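You operate a simulated robot arm through the tools that you are given. There is no shell and no other tool. Be economical: measure what you need, move in short steps, check, and stop when the job is done.

The job below is to be done with a simulated two-armed robot. You get a single attempt, and the scene is never put back.

TASK
Count the steel blocks on the top of the rear-end stand, then put as many of the yellow spacers from the top of the rear-end stand on the clear end of the side bench. Then close the bench drawer. Then put the orange card from the top of the tumbler bench on top of the green banded crank housing. Do these in the order given.

Only the result counts: the job must be done as asked and must still hold three seconds after the hand-in. Knocking over, shifting, dropping, spilling or breaking anything else fails it.

THE ROBOT
Two 7-joint arms with two-finger grippers on one trunk, on a base that drives. Base frame: it is fixed to the floor where the robot stands at the start and does not move with it; the origin is under the middle of the robot, x ahead of it, y to its left, z up. Readings come in m, degrees, newtons and seconds.
The left shoulder is at the start at [0.06, 0.123, 0.945], the right one opposite. With the tool pointing down near the work surface each hand reaches from about 0.36 to 0.8 m from the robot's upright axis, wherever it stands, measured 20 degrees to its own side. Places, roughly: bench drawer [-2.2, -5, 0.8]; clear end of the side bench (40x23 cm) [3.1, -0.7, 0.82]; green banded crank housing [0.5, -6, 0.75]; orange card [0, -5.75, 1]. Payload 1.47 kg a hand.
The TCP of each hand is the grasp point between the finger pads, 0.016 m short of the fingertips. In the tool frame z runs along the fingers and y along their closing line. The gripper opens to 0.087 m. The gripper's body begins 0.055 m behind the TCP.
Orientation is that of the tool frame in the base frame, as [roll, pitch, yaw] about the fixed x, y, z axes, in that order (R = Rz(yaw) Ry(pitch) Rx(roll)). With the fingers straight down and closing along the base's y, the tool's x points along the base's -x, its y along +y and its z along -z.

THE INTERFACE
- The arms move only by the tool arm_command. It takes "left_steps", "right_steps" or both (then of equal length, played together; a hand with none holds still); each is a list of rows, each a list of 3 entries, a list of its own where there are three numbers: the shift along the base's x, y, z in cm, then the turn, a rotation vector about the base's x, y, z in degrees, then the opening, from 0 (shut) to 1 (fully open). In form: [[[x, y, z], [rx, ry, rz], jaw], ...]. A call has 1 to 12 rows; each row shifts and turns the commanded pose from where the row before left it. A row lasts 0.2 s, in which the tool goes at most 0.05 m and 8.6 degrees; a call with a longer step from one row to the next is refused whole, and so is a gripper value outside its range. Where a pose cannot be reached the arm comes as near as it can. A force on the tool above 40 N (or 10 N above the force at the start of the call, whichever is more), or a blocked arm, ends the call early, and 0.2 s more pass. Each finger travels about 0.153 m/s and halts on what it meets, pressing with about 28 N; the grip force reading is that of the motor and also rises with nothing between the fingers. The clock runs only during rows and for 0.2 s after the last one: add rows that do not move to give the fingers time. It gives the time, the measured TCP pose, the force on the tool (base axes), the opening and the grip force at its end, in the units of the frame above (readings bear some noise), with the torque about the TCP (base axes, N m) and any sound that the robot's microphone picked up.
- Cameras (640 x 400 px; columns grow to the right, rows downward): "scene" is now at [0.0717, 0.0477, 1.5222]; the picture's right is [0.61, -0.80, 0.00], its down [-0.51, -0.38, -0.77] and it looks along [0.61, 0.47, -0.64] (base axes); focal length 265 px, centre (320, 200). "left" rides on the left gripper at [0.073, -0.012, -0.09] in its tool frame; the picture's right is [0.16, 0.99, 0.00], its down [-0.72, 0.12, -0.68] and it looks along [-0.67, 0.11, 0.73] (tool axes); focal length 247 px, centre (320, 200). "right" rides on the right gripper at [0.073, 0.012, -0.09] in its tool frame; the picture's right is [-0.16, 0.99, 0.00], its down [-0.72, -0.12, -0.68] and it looks along [-0.67, -0.11, 0.73] (tool axes); focal length 247 px, centre (320, 200). There is no depth. A picture from a camera that has moved, and an enlarged one, comes with that camera's place and axes in the base frame and with its lens. The place of the scene camera against the robot may be out by one fixed shift of up to 0.018 m in any direction.
- get_image(camera): a new picture of that camera. The clock stands still meanwhile.
- slide_trunk(by): slides the trunk up (or, below 0, down) by that many m; the arms and the scene camera ride with it, the base frame stays. It gives what a move gives, with no picture.
- steer(legs): drives the robot by 1 to 6 legs, each [ahead, left, turn to the left] in m, m and degrees, along the robot's own axes; the way and the turn of a leg run together, so that a leg with both is an arc; at most 1.5 m and 180 degrees a leg. The arms and the cameras ride along, it lands a little off, and it stops where it bumps. It gives what a move gives.
- turn_head(pan, tilt): turns the head with the scene camera to pan (to the left, within 120 degrees either way) and tilt (down, from -29 to 69), counted from straight ahead of the robot. It gives what a move gives.
- zoom(camera, box): a new picture of the part [left, top, right, bottom] of that camera's present view, enlarged. The clock stands still meanwhile.
- job_done(): hands the job in; it is judged then, once.

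Go step by step. Nothing tells you exact positions but the pictures and the camera data: compare them with the known pose of the tool, close in by small moves and look again before you grip or let go. The budget is 165 turns and 122 pictures, counting those below and the enlarged ones. Unless the task says otherwise, let go and move clear before handing in.

The tools are called as name(argument=value, ...) on one line, values as JSON. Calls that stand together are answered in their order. arm_command: Moves the arms, as the interface text tells. Its arguments: {"type":"object","properties":{"left_steps":{"type":"array"},"right_steps":{"type":"array"}},"required":[]} The other tools are called the same way: slide_trunk (by) slides the trunk up or down; steer (legs) drives the base; turn_head (pan, tilt) turns the head that bears the scene camera; get_image (camera) takes a picture; zoom (camera, box) takes an enlarged picture of a part of a camera's view; job_done () hands the job in.

At the start:

```text
time_s: 0.0
left_position: [0.4325, 0.4904, 1.1604]
left_tcp_rot: [-180.0, 0.1, -179.9]
left_contact_force: [0.3, -0.7, -0.4]
left_torque: [0.02, -0.02, -0.01]
left_finger_gap: 0.087
left_gripper_force: 0.1
right_position: [0.4617, 0.0582, 1.0965]
right_tcp_rot: [179.9, 0.1, -179.9]
right_contact_force: [-0.8, -0.3, -0.2]
right_torque: [0.02, -0.01, 0.01]
right_finger_gap: 0.0869
right_gripper_force: 0.1
trunk travel left (down, up): [-0.1, 0.13]
robot x, y, heading: [-0.0032, -0.0024, 0.1]
head pan, tilt: [37.3, 39.4]
```

scene: 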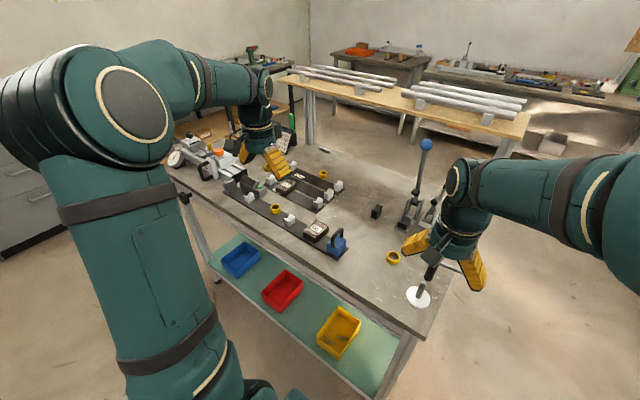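
right: 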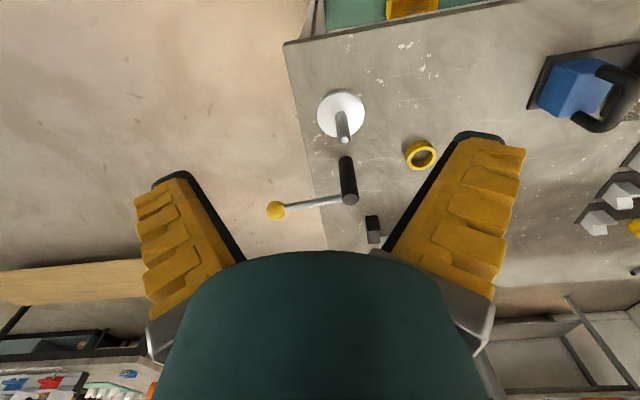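
left: 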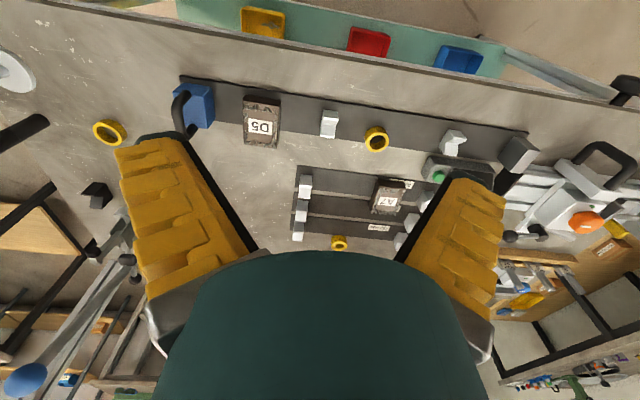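

I see a bench ahead with rails, grey/white blocks, yellow rings and dark blocks; I need to look closely before counting. First I take enlarged views.

zoom(camera="scene", box=[160, 120, 360, 270])

zoom(camera="left", box=[80, 70, 560, 270])

zoom(camera="scene", box=[240, 30, 640, 160])

```text
2.67 times, centred on (260, 195) of scene
camera zoom: at [0.0717, 0.0477, 1.5222], right [0.61, -0.8, 0.0], down [-0.51, -0.38, -0.77], along [0.61, 0.47, -0.64], focal length 708 px, centre (480, 213)
```

zoom: 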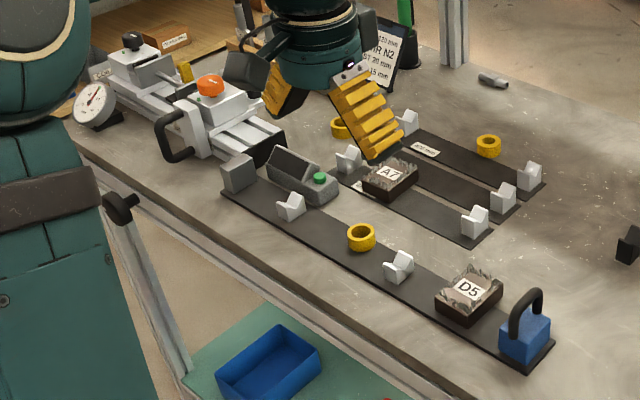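

```text
1.33 times, centred on (320, 170) of left
camera zoom: at [0.3596, 0.4786, 1.2503], right [-0.16, 0.99, 0.0], down [0.72, 0.12, 0.68], along [0.67, 0.11, -0.73], focal length 329 px, centre (320, 240)
```

zoom: 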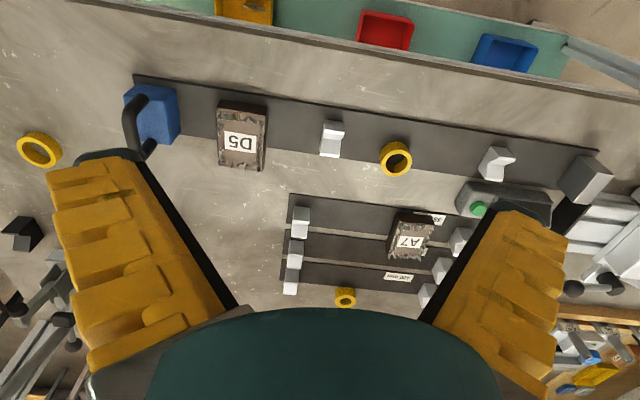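

```text
1.60 times, centred on (440, 95) of scene
camera zoom: at [0.0717, 0.0477, 1.5222], right [0.61, -0.8, 0.0], down [-0.51, -0.38, -0.77], along [0.61, 0.47, -0.64], focal length 425 px, centre (128, 368)
```

zoom: 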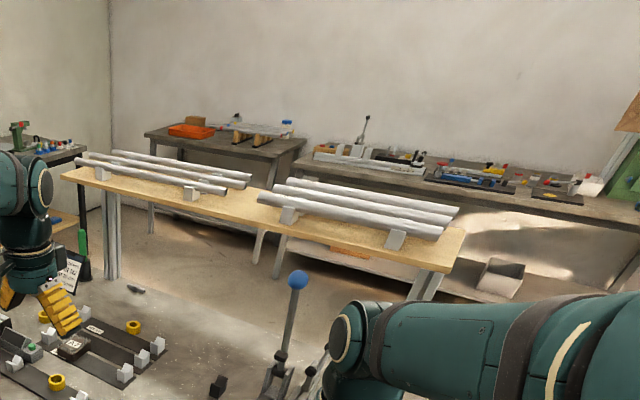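

The stand names aren't clear yet, so I look around the room with the head.

turn_head(pan=-15, tilt=15)

get_image(camera="scene")

turn_head(pan=-95, tilt=15)

get_image(camera="scene")

turn_head(pan=70, tilt=15)

get_image(camera="scene")

```text
time_s: 1.2
left_position: [0.4327, 0.4907, 1.1603]
left_tcp_rot: [179.9, 0.2, -179.9]
left_contact_force: [-0.1, 0.8, -0.3]
left_torque: [0.03, -0.04, -0.05]
left_finger_gap: 0.087
left_gripper_force: 0.2
right_position: [0.46, 0.0581, 1.0982]
right_tcp_rot: [180.0, 0.0, -180.0]
right_contact_force: [-0.6, 0.5, 1.2]
right_torque: [-0.01, -0.03, 0.0]
right_finger_gap: 0.087
right_gripper_force: 0.1
trunk travel left (down, up): [-0.1, 0.13]
robot x, y, heading: [-0.0023, -0.001, 0.2]
head pan, tilt: [-15.0, 15.0]
```

```text
115 pictures are left
camera scene: at [0.094, -0.0281, 1.561], right [-0.26, -0.97, 0.0], down [-0.25, 0.07, -0.97], along [0.93, -0.25, -0.26], focal length 265 px, centre (320, 200)
```

scene: 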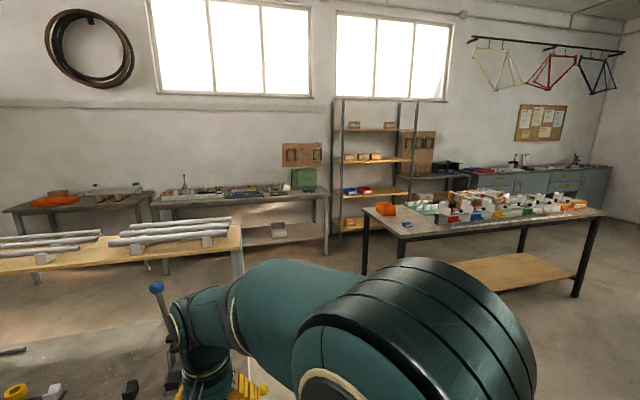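

```text
time_s: 2.7
left_position: [0.4325, 0.4914, 1.1607]
left_tcp_rot: [-180.0, 0.1, -179.9]
left_contact_force: [0.1, 0.1, -0.3]
left_torque: [-0.01, -0.02, -0.01]
left_finger_gap: 0.0872
left_gripper_force: 0.1
right_position: [0.4615, 0.0588, 1.0964]
right_tcp_rot: [-179.9, 0.1, 180.0]
right_contact_force: [0.4, 0.4, -0.1]
right_torque: [0.01, 0.03, 0.01]
right_finger_gap: 0.0868
right_gripper_force: 0.1
trunk travel left (down, up): [-0.1, 0.13]
robot x, y, heading: [0.0008, 0.0032, -0.1]
head pan, tilt: [-95.0, 15.0]
```

```text
114 pictures are left
camera scene: at [-0.0043, -0.0971, 1.561], right [-1.0, 0.09, 0.0], down [0.02, 0.26, -0.97], along [-0.08, -0.96, -0.26], focal length 265 px, centre (320, 200)
```

scene: 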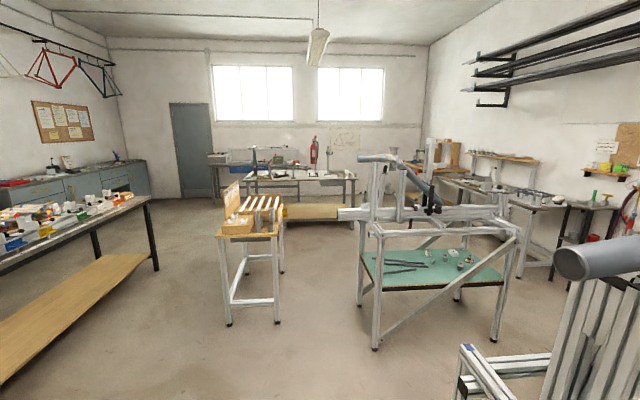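

```text
time_s: 5.3
left_position: [0.4329, 0.4908, 1.1601]
left_tcp_rot: [-179.9, 0.1, -179.9]
left_contact_force: [-0.2, 0.3, -0.2]
left_torque: [0.02, 0.03, -0.01]
left_finger_gap: 0.0871
left_gripper_force: 0.0
right_position: [0.462, 0.0579, 1.0977]
right_tcp_rot: [-180.0, 0.0, -180.0]
right_contact_force: [-0.4, -0.5, -0.6]
right_torque: [-0.01, -0.01, 0.0]
right_finger_gap: 0.0871
right_gripper_force: 0.0
trunk travel left (down, up): [-0.1, 0.13]
robot x, y, heading: [0.0012, 0.0008, -0.1]
head pan, tilt: [70.0, 15.0]
```

```text
113 pictures are left
camera scene: at [0.0358, 0.0838, 1.561], right [0.94, -0.34, 0.0], down [-0.09, -0.24, -0.97], along [0.33, 0.91, -0.26], focal length 265 px, centre (320, 200)
```

scene: 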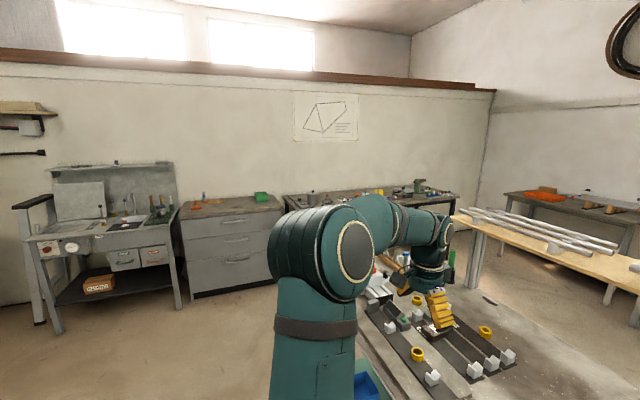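

The shop has many benches; the front bench could be the rear-end stand, but I check the other candidates and the sign card.

turn_head(pan=45, tilt=35)

zoom(camera="scene", box=[200, 90, 360, 190])

turn_head(pan=-100, tilt=15)

zoom(camera="scene", box=[160, 120, 480, 320])

```text
time_s: 6.2
left_position: [0.4336, 0.4901, 1.1607]
left_tcp_rot: [-180.0, 0.1, -179.9]
left_contact_force: [0.1, 0.6, -0.2]
left_torque: [0.0, 0.01, 0.0]
left_finger_gap: 0.087
left_gripper_force: 0.1
right_position: [0.4615, 0.057, 1.0979]
right_tcp_rot: [-179.9, 0.0, 180.0]
right_contact_force: [0.4, 0.5, -0.1]
right_torque: [0.0, 0.01, 0.04]
right_finger_gap: 0.087
right_gripper_force: 0.0
trunk travel left (down, up): [-0.1, 0.13]
robot x, y, heading: [-0.0005, 0.0009, 0.0]
head pan, tilt: [45.0, 35.0]
```

```text
4.00 times, centred on (280, 140) of scene
camera zoom: at [0.066, 0.0583, 1.529], right [0.71, -0.71, 0.0], down [-0.4, -0.41, -0.82], along [0.58, 0.58, -0.57], focal length 1062 px, centre (480, 440)
```

zoom: 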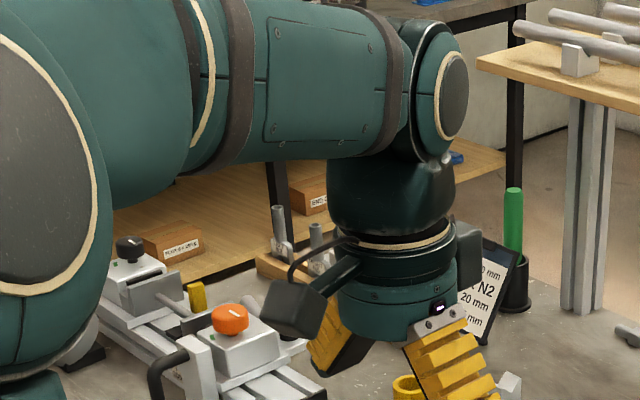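

```text
time_s: 8.4
left_position: [0.4337, 0.4898, 1.1608]
left_tcp_rot: [179.9, 0.1, -179.9]
left_contact_force: [-1.0, -0.7, 0.4]
left_torque: [-0.02, 0.01, -0.01]
left_finger_gap: 0.0871
left_gripper_force: 0.1
right_position: [0.4606, 0.0579, 1.0974]
right_tcp_rot: [180.0, 0.0, 179.9]
right_contact_force: [-0.1, 0.0, 0.2]
right_torque: [0.01, -0.07, -0.01]
right_finger_gap: 0.0871
right_gripper_force: 0.1
trunk travel left (down, up): [-0.1, 0.13]
robot x, y, heading: [-0.0016, 0.0003, 0.3]
head pan, tilt: [-100.0, 15.0]
```

```text
2.00 times, centred on (320, 220) of scene
camera zoom: at [-0.0124, -0.096, 1.561], right [-0.98, 0.17, 0.0], down [0.04, 0.26, -0.97], along [-0.17, -0.95, -0.26], focal length 531 px, centre (320, 160)
```

zoom: 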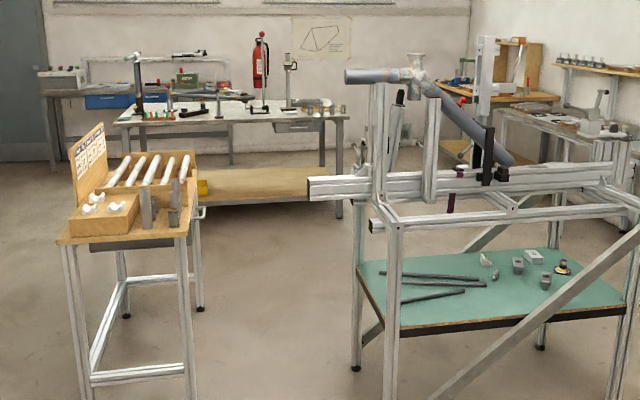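

The sign card near the left hand may tell what this bench is. I move the left hand aside for a free view.

arm_command(left_steps=[[[-3, 2, 3], [0, 0, 0], 1], [[-4, 2, 2], [0, 0, 0], 1], [[-4, 2, 1], [0, 0, 0], 1], [[-4, 2, 1], [0, 0, 0], 1], [[-4, 2, 1], [0, 0, 0], 1], [[-4, 2, 0], [0, 0, 0], 1]])

turn_head(pan=35, tilt=38)

get_image(camera="scene")

get_image(camera="left")

```text
time_s: 9.8
left_position: [0.2015, 0.6126, 1.2419]
left_tcp_rot: [-180.0, 0.2, -179.9]
left_contact_force: [-0.5, 0.6, 0.1]
left_torque: [-0.05, -0.03, -0.01]
left_finger_gap: 0.0868
left_gripper_force: 0.2
right_position: [0.461, 0.0588, 1.0976]
right_tcp_rot: [-179.9, -0.1, 179.9]
right_contact_force: [0.7, 0.7, 0.6]
right_torque: [0.01, 0.0, 0.0]
right_finger_gap: 0.0868
right_gripper_force: 0.0
trunk travel left (down, up): [-0.1, 0.13]
robot x, y, heading: [0.0033, 0.0014, 0.1]
head pan, tilt: [-100.0, 15.0]
```

```text
time_s: 12.0
left_position: [0.2029, 0.6103, 1.2409]
left_tcp_rot: [-180.0, 0.1, -179.9]
left_contact_force: [-0.6, -0.2, -0.9]
left_torque: [-0.06, 0.0, 0.02]
left_finger_gap: 0.0868
left_gripper_force: 0.1
right_position: [0.4602, 0.0583, 1.0968]
right_tcp_rot: [-179.9, 0.0, -180.0]
right_contact_force: [-0.5, -0.4, 0.6]
right_torque: [0.03, 0.0, 0.01]
right_finger_gap: 0.087
right_gripper_force: 0.0
trunk travel left (down, up): [-0.1, 0.13]
robot x, y, heading: [0.0008, 0.0045, -0.2]
head pan, tilt: [35.0, 38.0]
```

```text
110 pictures are left
camera scene: at [0.0745, 0.0455, 1.5244], right [0.57, -0.82, 0.0], down [-0.5, -0.35, -0.79], along [0.65, 0.45, -0.62], focal length 265 px, centre (320, 200)
```

scene: 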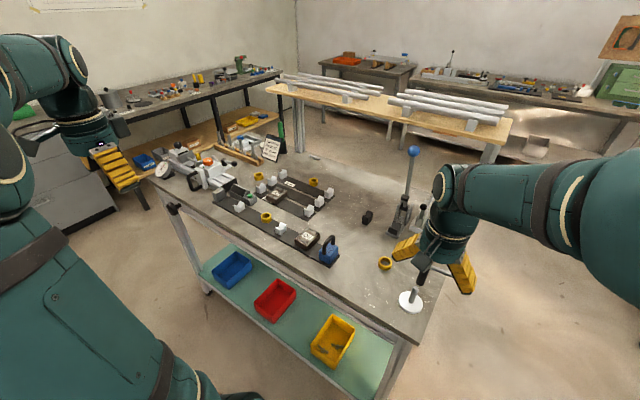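

```text
109 pictures are left
camera left: at [0.1299, 0.5985, 1.3314], right [-0.16, 0.99, 0.0], down [0.72, 0.12, 0.68], along [0.67, 0.11, -0.73], focal length 247 px, centre (320, 200)
```

left: 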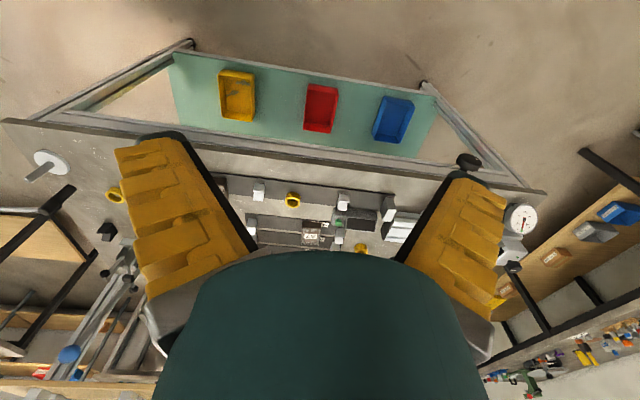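

zoom(camera="scene", box=[140, 120, 300, 220])

zoom(camera="scene", box=[210, 165, 370, 265])

zoom(camera="scene", box=[320, 180, 480, 320])

```text
4.00 times, centred on (220, 170) of scene
camera zoom: at [0.0745, 0.0455, 1.5244], right [0.57, -0.82, 0.0], down [-0.5, -0.35, -0.79], along [0.65, 0.45, -0.62], focal length 1062 px, centre (720, 320)
```

zoom: 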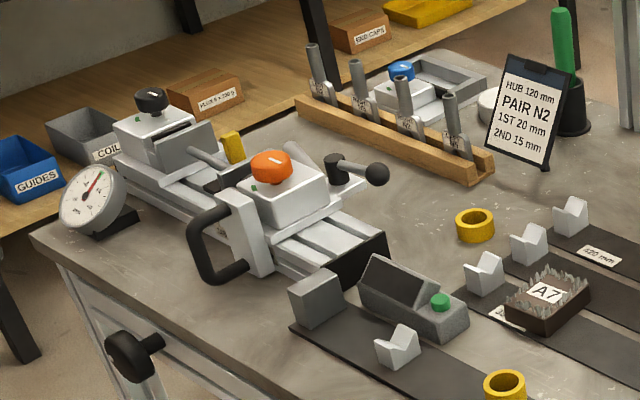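

```text
4.00 times, centred on (290, 215) of scene
camera zoom: at [0.0745, 0.0455, 1.5244], right [0.57, -0.82, 0.0], down [-0.5, -0.35, -0.79], along [0.65, 0.45, -0.62], focal length 1062 px, centre (440, 140)
```

zoom: 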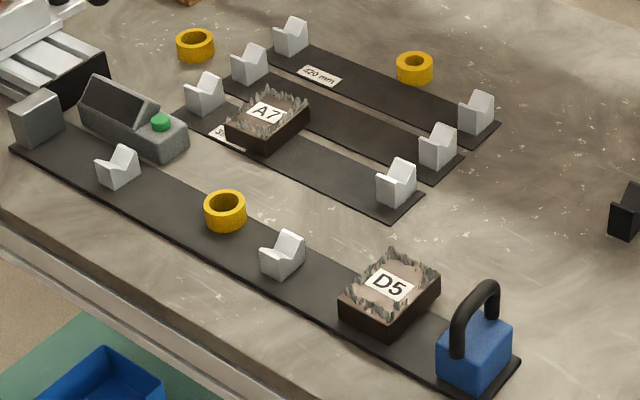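

```text
2.86 times, centred on (400, 250) of scene
camera zoom: at [0.0745, 0.0455, 1.5244], right [0.57, -0.82, 0.0], down [-0.5, -0.35, -0.79], along [0.65, 0.45, -0.62], focal length 758 px, centre (91, 57)
```

zoom: 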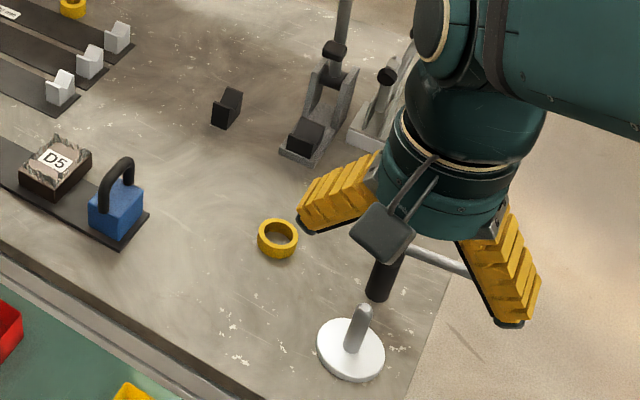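

Four yellow rings lie here, plus seven V-blocks and others, but whether this is the rear-end stand is unproved. I examine the other stands up close before deciding.

turn_head(pan=-100, tilt=15)

zoom(camera="scene", box=[330, 140, 490, 280])

zoom(camera="scene", box=[180, 140, 340, 240])

turn_head(pan=-50, tilt=15)

get_image(camera="scene")

turn_head(pan=-120, tilt=15)

get_image(camera="scene")

```text
time_s: 14.2
left_position: [0.2017, 0.6117, 1.2405]
left_tcp_rot: [-179.9, 0.1, -179.9]
left_contact_force: [-0.7, 0.9, 0.7]
left_torque: [0.02, -0.01, 0.01]
left_finger_gap: 0.0871
left_gripper_force: 0.0
right_position: [0.4606, 0.0577, 1.0972]
right_tcp_rot: [179.9, 0.1, 180.0]
right_contact_force: [0.4, -0.5, -0.2]
right_torque: [0.02, 0.0, -0.01]
right_finger_gap: 0.0871
right_gripper_force: 0.0
trunk travel left (down, up): [-0.1, 0.13]
robot x, y, heading: [-0.0041, 0.0012, 0.1]
head pan, tilt: [-100.0, 15.0]
```

```text
2.86 times, centred on (410, 210) of scene
camera zoom: at [-0.0124, -0.096, 1.561], right [-0.98, 0.17, 0.0], down [0.04, 0.26, -0.97], along [-0.17, -0.95, -0.26], focal length 758 px, centre (63, 171)
```

zoom: 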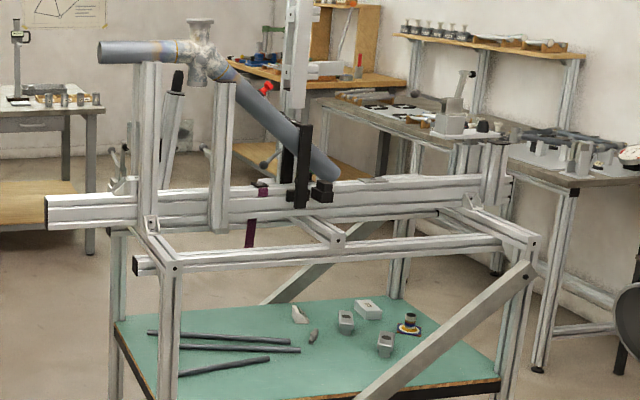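

```text
4.00 times, centred on (260, 190) of scene
camera zoom: at [-0.0124, -0.096, 1.561], right [-0.98, 0.17, 0.0], down [0.04, 0.26, -0.97], along [-0.17, -0.95, -0.26], focal length 1062 px, centre (560, 240)
```

zoom: 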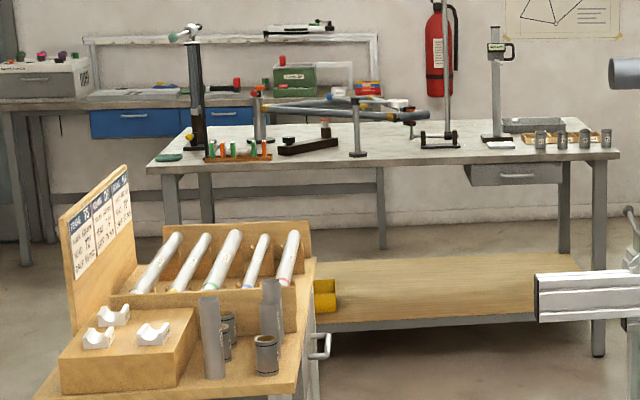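

```text
time_s: 15.4
left_position: [0.2026, 0.6107, 1.2407]
left_tcp_rot: [-180.0, 0.2, 180.0]
left_contact_force: [0.0, 1.0, -0.3]
left_torque: [0.0, 0.01, -0.01]
left_finger_gap: 0.087
left_gripper_force: 0.1
right_position: [0.4609, 0.0585, 1.0972]
right_tcp_rot: [179.9, 0.0, -180.0]
right_contact_force: [0.1, 0.3, 0.6]
right_torque: [0.06, -0.01, 0.0]
right_finger_gap: 0.0869
right_gripper_force: 0.0
trunk travel left (down, up): [-0.1, 0.13]
robot x, y, heading: [-0.0013, -0.0018, -0.1]
head pan, tilt: [-50.0, 15.0]
```

```text
103 pictures are left
camera scene: at [0.0638, -0.0756, 1.561], right [-0.77, -0.64, 0.0], down [-0.17, 0.2, -0.97], along [0.62, -0.74, -0.26], focal length 265 px, centre (320, 200)
```

scene: 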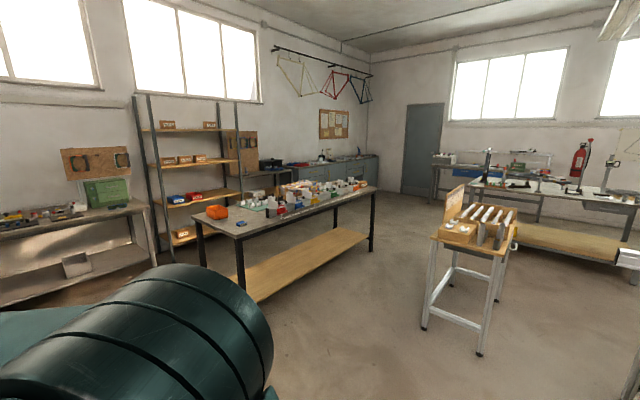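

```text
time_s: 16.8
left_position: [0.2028, 0.6117, 1.2412]
left_tcp_rot: [180.0, 0.0, -179.9]
left_contact_force: [0.4, -0.2, 0.1]
left_torque: [-0.03, -0.01, 0.02]
left_finger_gap: 0.0871
left_gripper_force: 0.0
right_position: [0.4607, 0.0584, 1.0977]
right_tcp_rot: [180.0, 0.0, -179.9]
right_contact_force: [0.6, -0.5, -0.6]
right_torque: [-0.02, 0.02, -0.02]
right_finger_gap: 0.087
right_gripper_force: 0.0
trunk travel left (down, up): [-0.1, 0.13]
robot x, y, heading: [-0.0028, 0.0029, 0.0]
head pan, tilt: [-120.0, 15.0]
```

```text
102 pictures are left
camera scene: at [-0.0429, -0.0849, 1.561], right [-0.87, 0.5, 0.0], down [0.13, 0.22, -0.97], along [-0.48, -0.84, -0.26], focal length 265 px, centre (320, 200)
```

scene: 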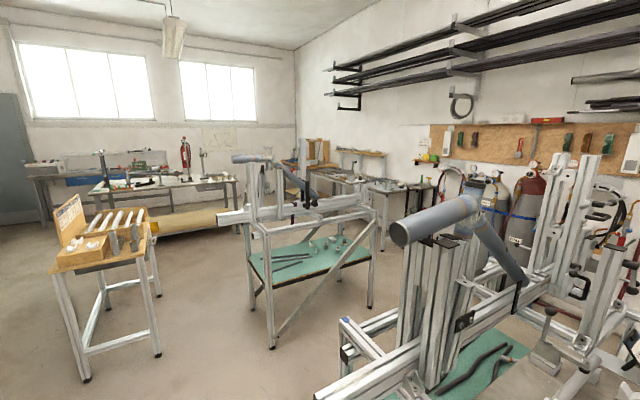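

I look behind the left side too, to complete the survey before moving.

turn_head(pan=120, tilt=20)

get_image(camera="scene")

steer(legs=[[-0.35, 0, 0]])

turn_head(pan=-120, tilt=30)

get_image(camera="scene")

```text
time_s: 20.2
left_position: [0.2023, 0.6111, 1.242]
left_tcp_rot: [180.0, 0.1, -179.8]
left_contact_force: [0.1, -0.1, -0.3]
left_torque: [0.01, 0.01, -0.01]
left_finger_gap: 0.0872
left_gripper_force: 0.0
right_position: [0.461, 0.0572, 1.0966]
right_tcp_rot: [-180.0, 0.0, -180.0]
right_contact_force: [-0.1, 0.4, -0.1]
right_torque: [0.01, -0.03, -0.03]
right_finger_gap: 0.0869
right_gripper_force: 0.0
trunk travel left (down, up): [-0.1, 0.13]
robot x, y, heading: [-0.0031, -0.0022, -0.1]
head pan, tilt: [120.0, 20.0]
```

```text
101 pictures are left
camera scene: at [-0.0427, 0.0767, 1.5528], right [0.87, 0.5, 0.0], down [0.17, -0.3, -0.94], along [-0.47, 0.81, -0.34], focal length 265 px, centre (320, 200)
```

scene: 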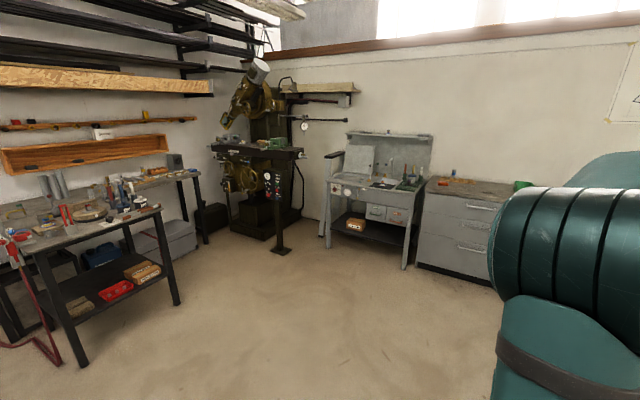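

```text
time_s: 21.9
left_position: [-0.0065, 0.6187, 1.2409]
left_tcp_rot: [179.8, 0.1, -178.9]
left_contact_force: [1.2, 0.6, -0.8]
left_torque: [-0.01, 0.07, 0.0]
left_finger_gap: 0.087
left_gripper_force: 0.1
right_position: [0.2589, 0.0692, 1.0967]
right_tcp_rot: [179.9, -0.1, -179.1]
right_contact_force: [0.6, 0.6, -1.1]
right_torque: [0.01, 0.08, 0.05]
right_finger_gap: 0.0868
right_gripper_force: 0.1
trunk travel left (down, up): [-0.1, 0.13]
robot x, y, heading: [-0.2005, 0.0006, 0.7]
head pan, tilt: [120.0, 20.0]
stopped in leg 1: the robot was blocked; the commanded pose is now the measured one
```

```text
time_s: 25.3
left_position: [-0.0115, 0.6161, 1.2443]
left_tcp_rot: [179.8, 0.1, -178.8]
left_contact_force: [-1.0, -0.5, 0.0]
left_torque: [0.0, 0.0, 0.02]
left_finger_gap: 0.0868
left_gripper_force: 0.0
right_position: [0.2554, 0.0681, 1.0993]
right_tcp_rot: [179.9, 0.1, -179.1]
right_contact_force: [-0.5, 0.5, -0.2]
right_torque: [0.0, -0.01, -0.03]
right_finger_gap: 0.0873
right_gripper_force: 0.1
trunk travel left (down, up): [-0.1, 0.13]
robot x, y, heading: [-0.2022, 0.0022, 0.8]
head pan, tilt: [-120.0, 30.0]
```

```text
100 pictures are left
camera scene: at [-0.2427, -0.081, 1.5368], right [-0.87, 0.49, 0.0], down [0.24, 0.44, -0.87], along [-0.42, -0.76, -0.5], focal length 265 px, centre (320, 200)
```

scene: 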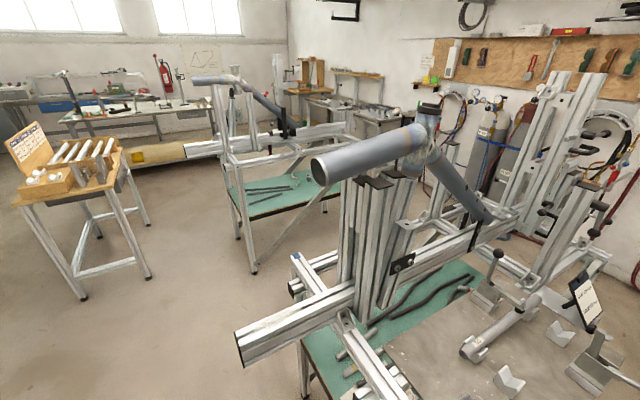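

There is another stand right behind, with a sign card and V-blocks — a strong candidate. I pull forward a little and turn so that the head can look at it.

steer(legs=[[0.15, 0, 0], [0, 0, -60]])

turn_head(pan=-110, tilt=35)

get_image(camera="scene")

```text
time_s: 29.3
left_position: [0.5787, 0.1338, 1.2435]
left_tcp_rot: [179.6, 0.2, 120.2]
left_contact_force: [0.5, -0.3, 0.0]
left_torque: [-0.02, 0.01, 0.01]
left_finger_gap: 0.087
left_gripper_force: 0.1
right_position: [0.2302, -0.3664, 1.0982]
right_tcp_rot: [179.9, 0.1, 120.0]
right_contact_force: [-0.5, 0.5, -0.5]
right_torque: [0.0, 0.0, 0.01]
right_finger_gap: 0.0866
right_gripper_force: 0.2
trunk travel left (down, up): [-0.1, 0.13]
robot x, y, heading: [-0.0498, 0.0003, -60.0]
head pan, tilt: [-120.0, 30.0]
```

```text
time_s: 30.0
left_position: [0.5796, 0.1342, 1.2428]
left_tcp_rot: [179.8, 0.2, 120.3]
left_contact_force: [0.9, 0.0, 0.2]
left_torque: [0.0, -0.01, -0.02]
left_finger_gap: 0.087
left_gripper_force: 0.1
right_position: [0.2296, -0.3671, 1.0995]
right_tcp_rot: [180.0, 0.1, 120.0]
right_contact_force: [-0.1, 0.6, 0.4]
right_torque: [0.03, -0.01, 0.02]
right_finger_gap: 0.0868
right_gripper_force: 0.1
trunk travel left (down, up): [-0.1, 0.13]
robot x, y, heading: [-0.0515, 0.0002, -60.3]
head pan, tilt: [-110.0, 35.0]
```

```text
99 pictures are left
camera scene: at [-0.1386, -0.0242, 1.529], right [-0.17, 0.99, 0.0], down [0.57, 0.1, -0.82], along [-0.81, -0.14, -0.57], focal length 265 px, centre (320, 200)
```

scene: 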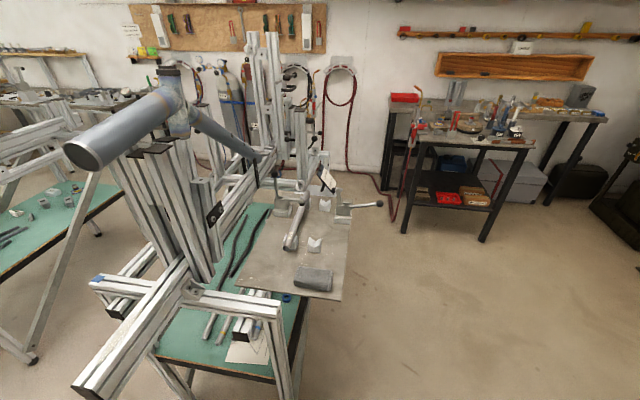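

zoom(camera="scene", box=[220, 150, 400, 310])

turn_head(pan=-70, tilt=20)

get_image(camera="scene")

```text
2.50 times, centred on (310, 230) of scene
camera zoom: at [-0.1386, -0.0242, 1.529], right [-0.17, 0.99, 0.0], down [0.57, 0.1, -0.82], along [-0.81, -0.14, -0.57], focal length 664 px, centre (345, 125)
```

zoom: 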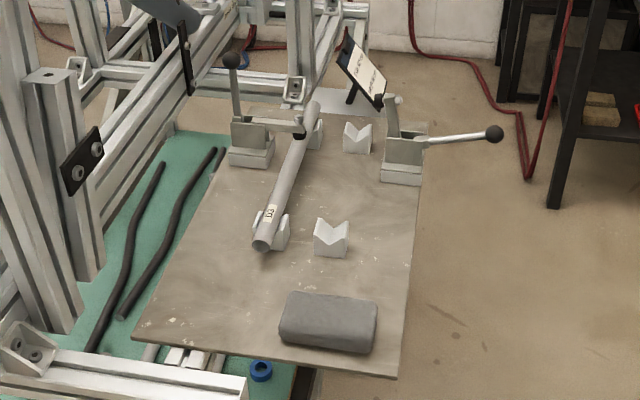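

```text
time_s: 31.1
left_position: [0.5783, 0.1341, 1.2446]
left_tcp_rot: [179.7, 0.2, 120.2]
left_contact_force: [-0.1, 0.1, -0.2]
left_torque: [0.0, 0.01, -0.02]
left_finger_gap: 0.087
left_gripper_force: 0.0
right_position: [0.2293, -0.3663, 1.0991]
right_tcp_rot: [179.9, 0.1, 120.0]
right_contact_force: [-0.4, -0.3, -0.4]
right_torque: [0.02, -0.01, 0.02]
right_finger_gap: 0.087
right_gripper_force: 0.0
trunk travel left (down, up): [-0.1, 0.13]
robot x, y, heading: [-0.0501, 0.003, -60.3]
head pan, tilt: [-70.0, 20.0]
```

```text
97 pictures are left
camera scene: at [-0.1121, -0.0804, 1.5528], right [-0.76, 0.65, 0.0], down [0.22, 0.26, -0.94], along [-0.61, -0.72, -0.34], focal length 265 px, centre (320, 200)
```

scene: 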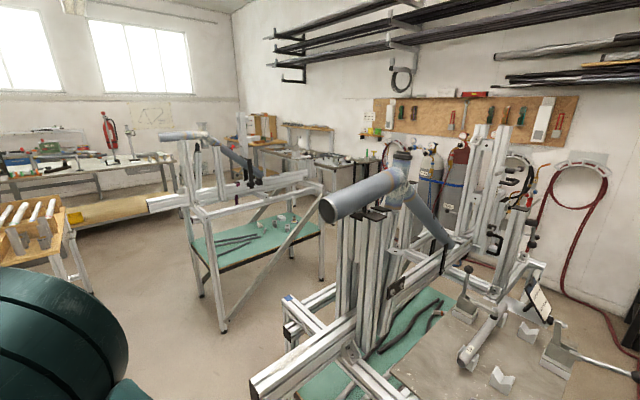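

No yellow spacers on that stand, so the front bench with four yellow rings is what is meant. I go back to it and examine the pieces from the hand cameras.

steer(legs=[[0, 0, 60], [0.05, 0, 0]])

arm_command(left_steps=[[[4, -2, -3], [0, 0, 0], 1], [[4, -2, -3], [0, 0, 0], 1], [[4, -1, -3], [0, 0, 0], 1], [[2, -1, -3], [0, 0, 0], 1]])

turn_head(pan=25, tilt=45)

get_image(camera="left")

get_image(camera="scene")

```text
time_s: 34.7
left_position: [0.2003, 0.6144, 1.2422]
left_tcp_rot: [179.8, 0.0, -179.6]
left_contact_force: [-0.1, -0.8, 0.3]
left_torque: [-0.01, 0.04, 0.01]
left_finger_gap: 0.087
left_gripper_force: 0.0
right_position: [0.4603, 0.0613, 1.0974]
right_tcp_rot: [179.9, -0.1, -179.9]
right_contact_force: [0.5, -0.8, 0.8]
right_torque: [-0.02, 0.06, -0.02]
right_finger_gap: 0.0871
right_gripper_force: 0.0
trunk travel left (down, up): [-0.1, 0.13]
robot x, y, heading: [-0.0024, 0.004, -0.3]
head pan, tilt: [-70.0, 20.0]
```

```text
refused: row 1 steps farther than a row can; nothing moved
```

```text
time_s: 36.4
left_position: [0.2001, 0.6141, 1.2432]
left_tcp_rot: [179.7, 0.2, -179.6]
left_contact_force: [-0.1, 0.4, 0.4]
left_torque: [-0.02, 0.0, 0.03]
left_finger_gap: 0.0869
left_gripper_force: 0.0
right_position: [0.4588, 0.0621, 1.0994]
right_tcp_rot: [179.9, 0.1, -179.9]
right_contact_force: [0.3, 0.0, 0.0]
right_torque: [-0.02, -0.02, 0.04]
right_finger_gap: 0.0871
right_gripper_force: 0.0
trunk travel left (down, up): [-0.1, 0.13]
robot x, y, heading: [-0.003, 0.0028, -0.1]
head pan, tilt: [25.0, 45.0]
```

```text
96 pictures are left
camera left: at [0.1262, 0.6016, 1.3331], right [-0.16, 0.99, 0.0], down [0.72, 0.12, 0.68], along [0.67, 0.12, -0.73], focal length 247 px, centre (320, 200)
```

left: 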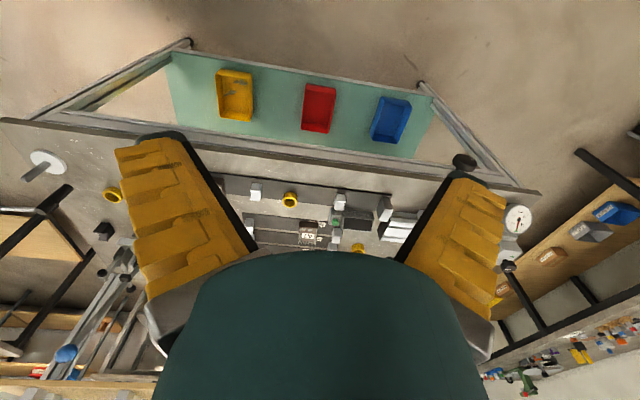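

```text
95 pictures are left
camera scene: at [0.0765, 0.0333, 1.5142], right [0.42, -0.91, 0.0], down [-0.64, -0.3, -0.71], along [0.64, 0.3, -0.71], focal length 265 px, centre (320, 200)
```

scene: 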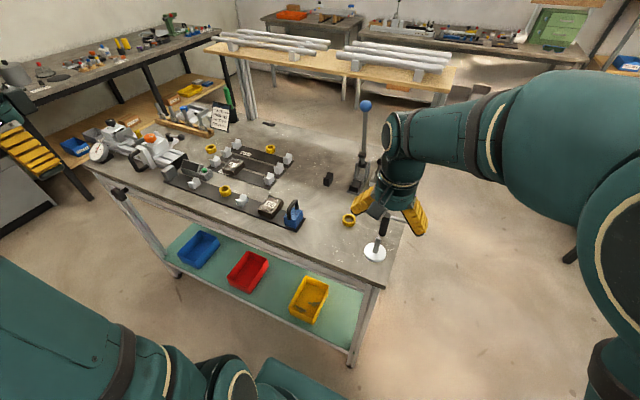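

zoom(camera="scene", box=[80, 110, 240, 210])

zoom(camera="scene", box=[160, 130, 320, 230])

zoom(camera="scene", box=[280, 150, 440, 270])

zoom(camera="scene", box=[180, 0, 580, 130])

```text
4.00 times, centred on (160, 160) of scene
camera zoom: at [0.0765, 0.0333, 1.5142], right [0.42, -0.91, 0.0], down [-0.64, -0.3, -0.71], along [0.64, 0.3, -0.71], focal length 1062 px, centre (960, 360)
```

zoom: 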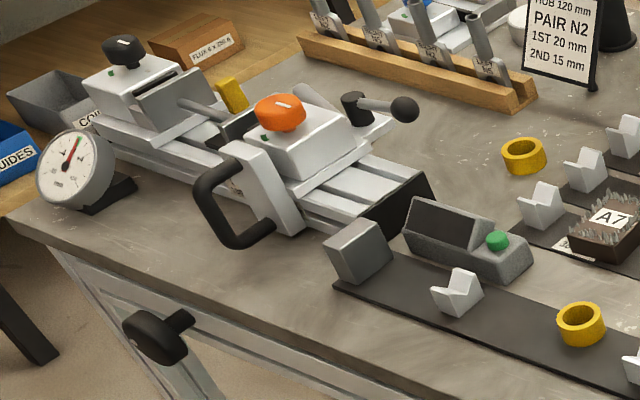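

```text
4.00 times, centred on (240, 180) of scene
camera zoom: at [0.0765, 0.0333, 1.5142], right [0.42, -0.91, 0.0], down [-0.64, -0.3, -0.71], along [0.64, 0.3, -0.71], focal length 1062 px, centre (640, 280)
```

zoom: 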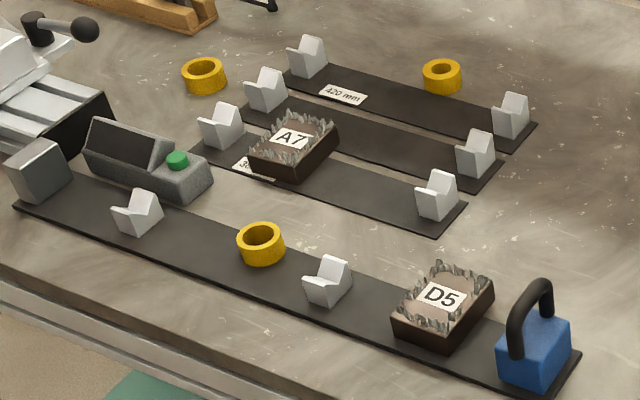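

```text
3.33 times, centred on (360, 210) of scene
camera zoom: at [0.0765, 0.0333, 1.5142], right [0.42, -0.91, 0.0], down [-0.64, -0.3, -0.71], along [0.64, 0.3, -0.71], focal length 885 px, centre (187, 167)
```

zoom: 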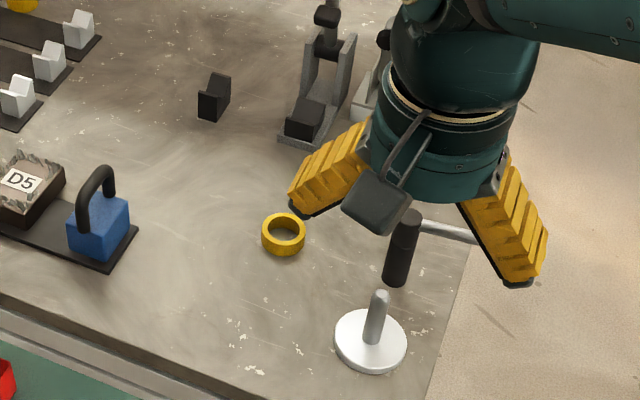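

```text
1.60 times, centred on (380, 65) of scene
camera zoom: at [0.0765, 0.0333, 1.5142], right [0.42, -0.91, 0.0], down [-0.64, -0.3, -0.71], along [0.64, 0.3, -0.71], focal length 425 px, centre (224, 416)
```

zoom: 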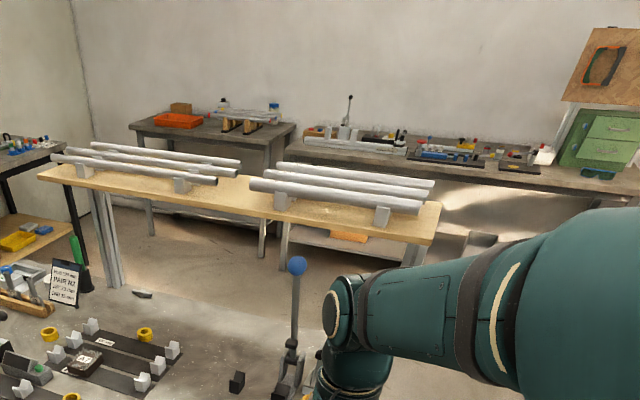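

I bring the left camera close over A7 to tell what the blocks are.

arm_command(left_steps=[[[3.3, 0.3, -1], [0, 0, 0], 1], [[3.3, 0.3, -1], [0, 0, 0], 1], [[3.3, 0.3, -2], [0, 0, 0], 1], [[3.3, 0.3, -2], [0, 0, 0], 1], [[3.3, 0.3, -2], [0, 0, 0], 1], [[3.3, 0.3, -2], [0, 0, 0], 1], [[3.3, 0.3, -2], [0, 0, 0], 1], [[3.3, 0.3, -2], [0, 0, 0], 1], [[3.3, 0.3, -2], [0, 0, 0], 1], [[3.3, 0.3, -2], [0, 0, 0], 1]])

get_image(camera="left")

turn_head(pan=70, tilt=20)

get_image(camera="scene")

```text
time_s: 38.6
left_position: [0.5297, 0.6472, 1.0633]
left_tcp_rot: [179.8, 0.2, -179.5]
left_contact_force: [0.3, 0.6, 0.0]
left_torque: [-0.01, -0.01, 0.03]
left_finger_gap: 0.087
left_gripper_force: 0.0
right_position: [0.4593, 0.0626, 1.0976]
right_tcp_rot: [179.9, 0.0, -179.8]
right_contact_force: [-0.2, 0.1, 0.9]
right_torque: [0.0, -0.01, -0.01]
right_finger_gap: 0.0872
right_gripper_force: 0.0
trunk travel left (down, up): [-0.1, 0.13]
robot x, y, heading: [-0.0021, 0.0022, 0.2]
head pan, tilt: [25.0, 45.0]
```

```text
90 pictures are left
camera left: at [0.4572, 0.6338, 1.1539], right [-0.17, 0.99, 0.0], down [0.72, 0.12, 0.68], along [0.67, 0.12, -0.73], focal length 247 px, centre (320, 200)
```

left: 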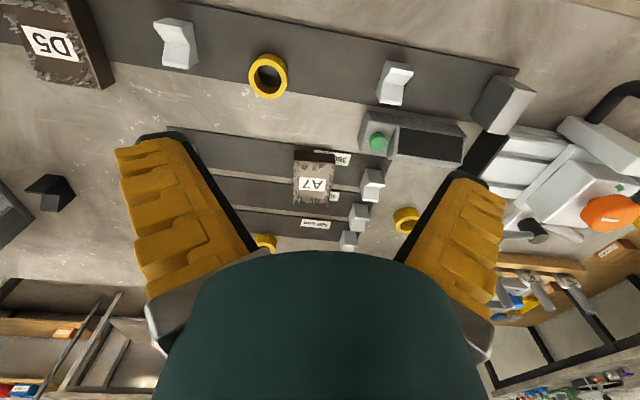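

```text
time_s: 39.7
left_position: [0.5283, 0.6465, 1.0652]
left_tcp_rot: [179.9, 0.3, -179.5]
left_contact_force: [0.8, -0.9, -0.1]
left_torque: [-0.01, 0.03, -0.03]
left_finger_gap: 0.0869
left_gripper_force: 0.0
right_position: [0.4596, 0.0625, 1.0977]
right_tcp_rot: [180.0, 0.1, -179.9]
right_contact_force: [-0.5, -0.4, -0.1]
right_torque: [-0.03, 0.01, -0.02]
right_finger_gap: 0.0868
right_gripper_force: 0.1
trunk travel left (down, up): [-0.1, 0.13]
robot x, y, heading: [-0.0012, 0.0001, -0.1]
head pan, tilt: [70.0, 20.0]
```

```text
89 pictures are left
camera scene: at [0.0348, 0.0865, 1.5528], right [0.94, -0.34, 0.0], down [-0.12, -0.32, -0.94], along [0.32, 0.88, -0.34], focal length 265 px, centre (320, 200)
```

scene: 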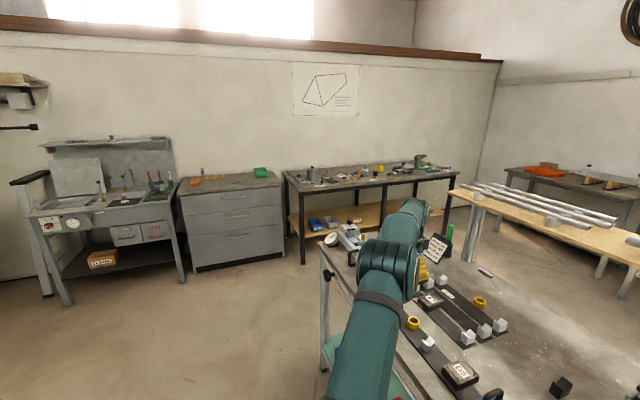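

The A7/D5 pieces look like brown rough blocks, not obviously steel. Before committing I inspect the second jig and the signs more closely; I retract the left hand and drive a bit that way.

arm_command(left_steps=[[[-3, -0.5, 3], [0, 0, 0], 1], [[-3, -0.5, 3], [0, 0, 0], 1], [[-3, -0.5, 3], [0, 0, 0], 1], [[-4, -0.5, 1], [0, 0, 0], 1], [[-4, -1, 1], [0, 0, 0], 1], [[-4, -1, 0], [0, 0, 0], 1], [[-4, -1, 0], [0, 0, 0], 1]])

steer(legs=[[0, 0, -80], [0.7, 0, 0]])

turn_head(pan=-30, tilt=30)

get_image(camera="scene")

```text
time_s: 41.3
left_position: [0.2772, 0.595, 1.1724]
left_tcp_rot: [179.8, 0.3, -179.6]
left_contact_force: [-0.1, -0.1, -0.1]
left_torque: [0.03, -0.04, 0.0]
left_finger_gap: 0.087
left_gripper_force: 0.1
right_position: [0.458, 0.0612, 1.0991]
right_tcp_rot: [179.8, 0.2, -179.9]
right_contact_force: [0.3, -0.4, -0.2]
right_torque: [0.03, 0.0, 0.01]
right_finger_gap: 0.0872
right_gripper_force: 0.0
trunk travel left (down, up): [-0.1, 0.13]
robot x, y, heading: [0.0025, 0.0041, -0.2]
head pan, tilt: [70.0, 20.0]
```

```text
time_s: 48.5
left_position: [0.7702, -0.8357, 1.1728]
left_tcp_rot: [179.8, 0.2, 102.0]
left_contact_force: [0.9, 0.0, 0.1]
left_torque: [0.02, -0.01, 0.01]
left_finger_gap: 0.0869
left_gripper_force: 0.1
right_position: [0.2843, -1.1187, 1.0986]
right_tcp_rot: [179.9, 0.1, 101.6]
right_contact_force: [-0.1, -0.7, -0.3]
right_torque: [0.01, 0.01, 0.03]
right_finger_gap: 0.0869
right_gripper_force: 0.1
trunk travel left (down, up): [-0.1, 0.13]
robot x, y, heading: [0.1365, -0.6798, -78.9]
head pan, tilt: [70.0, 20.0]
```

```text
time_s: 50.3
left_position: [0.7705, -0.8345, 1.1727]
left_tcp_rot: [179.8, 0.1, 102.0]
left_contact_force: [-0.1, -0.2, 0.3]
left_torque: [-0.03, 0.02, 0.02]
left_finger_gap: 0.0872
left_gripper_force: 0.1
right_position: [0.2848, -1.1182, 1.0988]
right_tcp_rot: [-180.0, 0.2, 101.6]
right_contact_force: [0.3, -0.1, 1.0]
right_torque: [0.01, -0.01, -0.03]
right_finger_gap: 0.0869
right_gripper_force: 0.0
trunk travel left (down, up): [-0.1, 0.13]
robot x, y, heading: [0.1325, -0.6817, -78.5]
head pan, tilt: [-30.0, 30.0]
```

```text
88 pictures are left
camera scene: at [0.102, -0.7795, 1.5368], right [-0.95, 0.32, 0.0], down [0.16, 0.47, -0.87], along [-0.28, -0.82, -0.5], focal length 265 px, centre (320, 200)
```

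scene: 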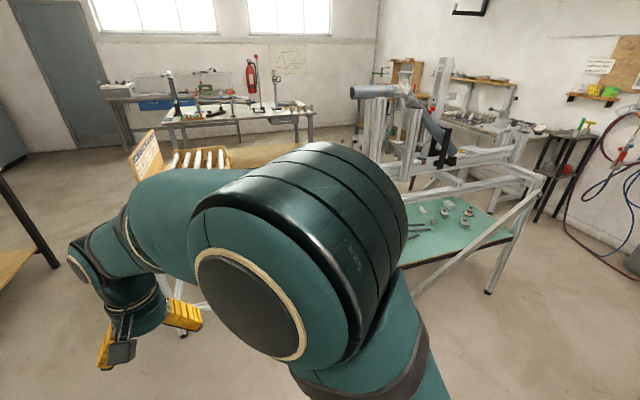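

zoom(camera="scene", box=[340, 50, 600, 260])

zoom(camera="scene", box=[90, 60, 330, 170])

turn_head(pan=-75, tilt=35)

get_image(camera="scene")

turn_head(pan=70, tilt=20)

get_image(camera="scene")

```text
1.90 times, centred on (470, 155) of scene
camera zoom: at [0.102, -0.7795, 1.5368], right [-0.95, 0.32, 0.0], down [0.16, 0.47, -0.87], along [-0.28, -0.82, -0.5], focal length 506 px, centre (34, 286)
```

zoom: 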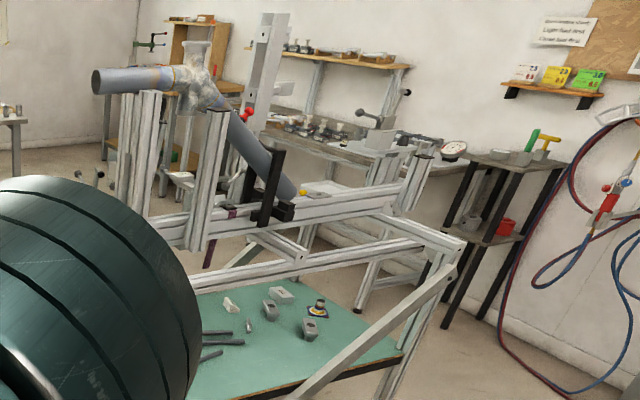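

```text
2.67 times, centred on (210, 115) of scene
camera zoom: at [0.102, -0.7795, 1.5368], right [-0.95, 0.32, 0.0], down [0.16, 0.47, -0.87], along [-0.28, -0.82, -0.5], focal length 708 px, centre (613, 427)
```

zoom: 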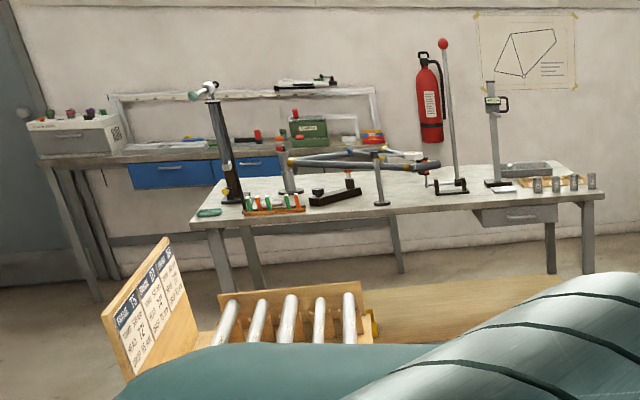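

```text
time_s: 51.4
left_position: [0.7698, -0.8344, 1.1741]
left_tcp_rot: [179.8, 0.2, 101.9]
left_contact_force: [0.5, -0.6, 0.8]
left_torque: [0.0, -0.02, 0.03]
left_finger_gap: 0.0872
left_gripper_force: 0.1
right_position: [0.2839, -1.119, 1.0986]
right_tcp_rot: [179.9, 0.1, 101.7]
right_contact_force: [0.0, 0.3, 0.6]
right_torque: [0.0, -0.01, -0.03]
right_finger_gap: 0.0871
right_gripper_force: 0.1
trunk travel left (down, up): [-0.1, 0.13]
robot x, y, heading: [0.1346, -0.6818, -78.7]
head pan, tilt: [-75.0, 35.0]
```

```text
85 pictures are left
camera scene: at [0.052, -0.733, 1.529], right [-0.45, 0.9, 0.0], down [0.51, 0.26, -0.82], along [-0.73, -0.36, -0.57], focal length 265 px, centre (320, 200)
```

scene: 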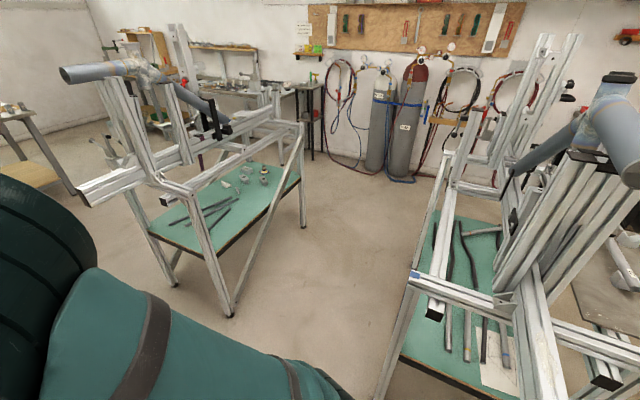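

```text
time_s: 53.7
left_position: [0.7705, -0.835, 1.1729]
left_tcp_rot: [179.8, 0.2, 101.8]
left_contact_force: [-0.4, -0.7, 0.0]
left_torque: [-0.04, 0.02, 0.02]
left_finger_gap: 0.0869
left_gripper_force: 0.0
right_position: [0.2845, -1.1194, 1.0979]
right_tcp_rot: [180.0, 0.1, 101.6]
right_contact_force: [-0.2, 0.0, 0.2]
right_torque: [0.01, 0.0, 0.03]
right_finger_gap: 0.0871
right_gripper_force: 0.1
trunk travel left (down, up): [-0.1, 0.13]
robot x, y, heading: [0.1364, -0.6797, -78.8]
head pan, tilt: [70.0, 20.0]
```

```text
84 pictures are left
camera scene: at [0.2229, -0.7078, 1.5528], right [-0.15, -0.99, 0.0], down [-0.34, 0.05, -0.94], along [0.93, -0.14, -0.34], focal length 265 px, centre (320, 200)
```

scene: 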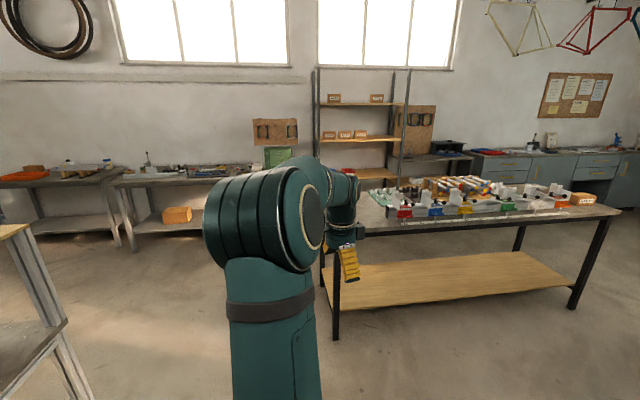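

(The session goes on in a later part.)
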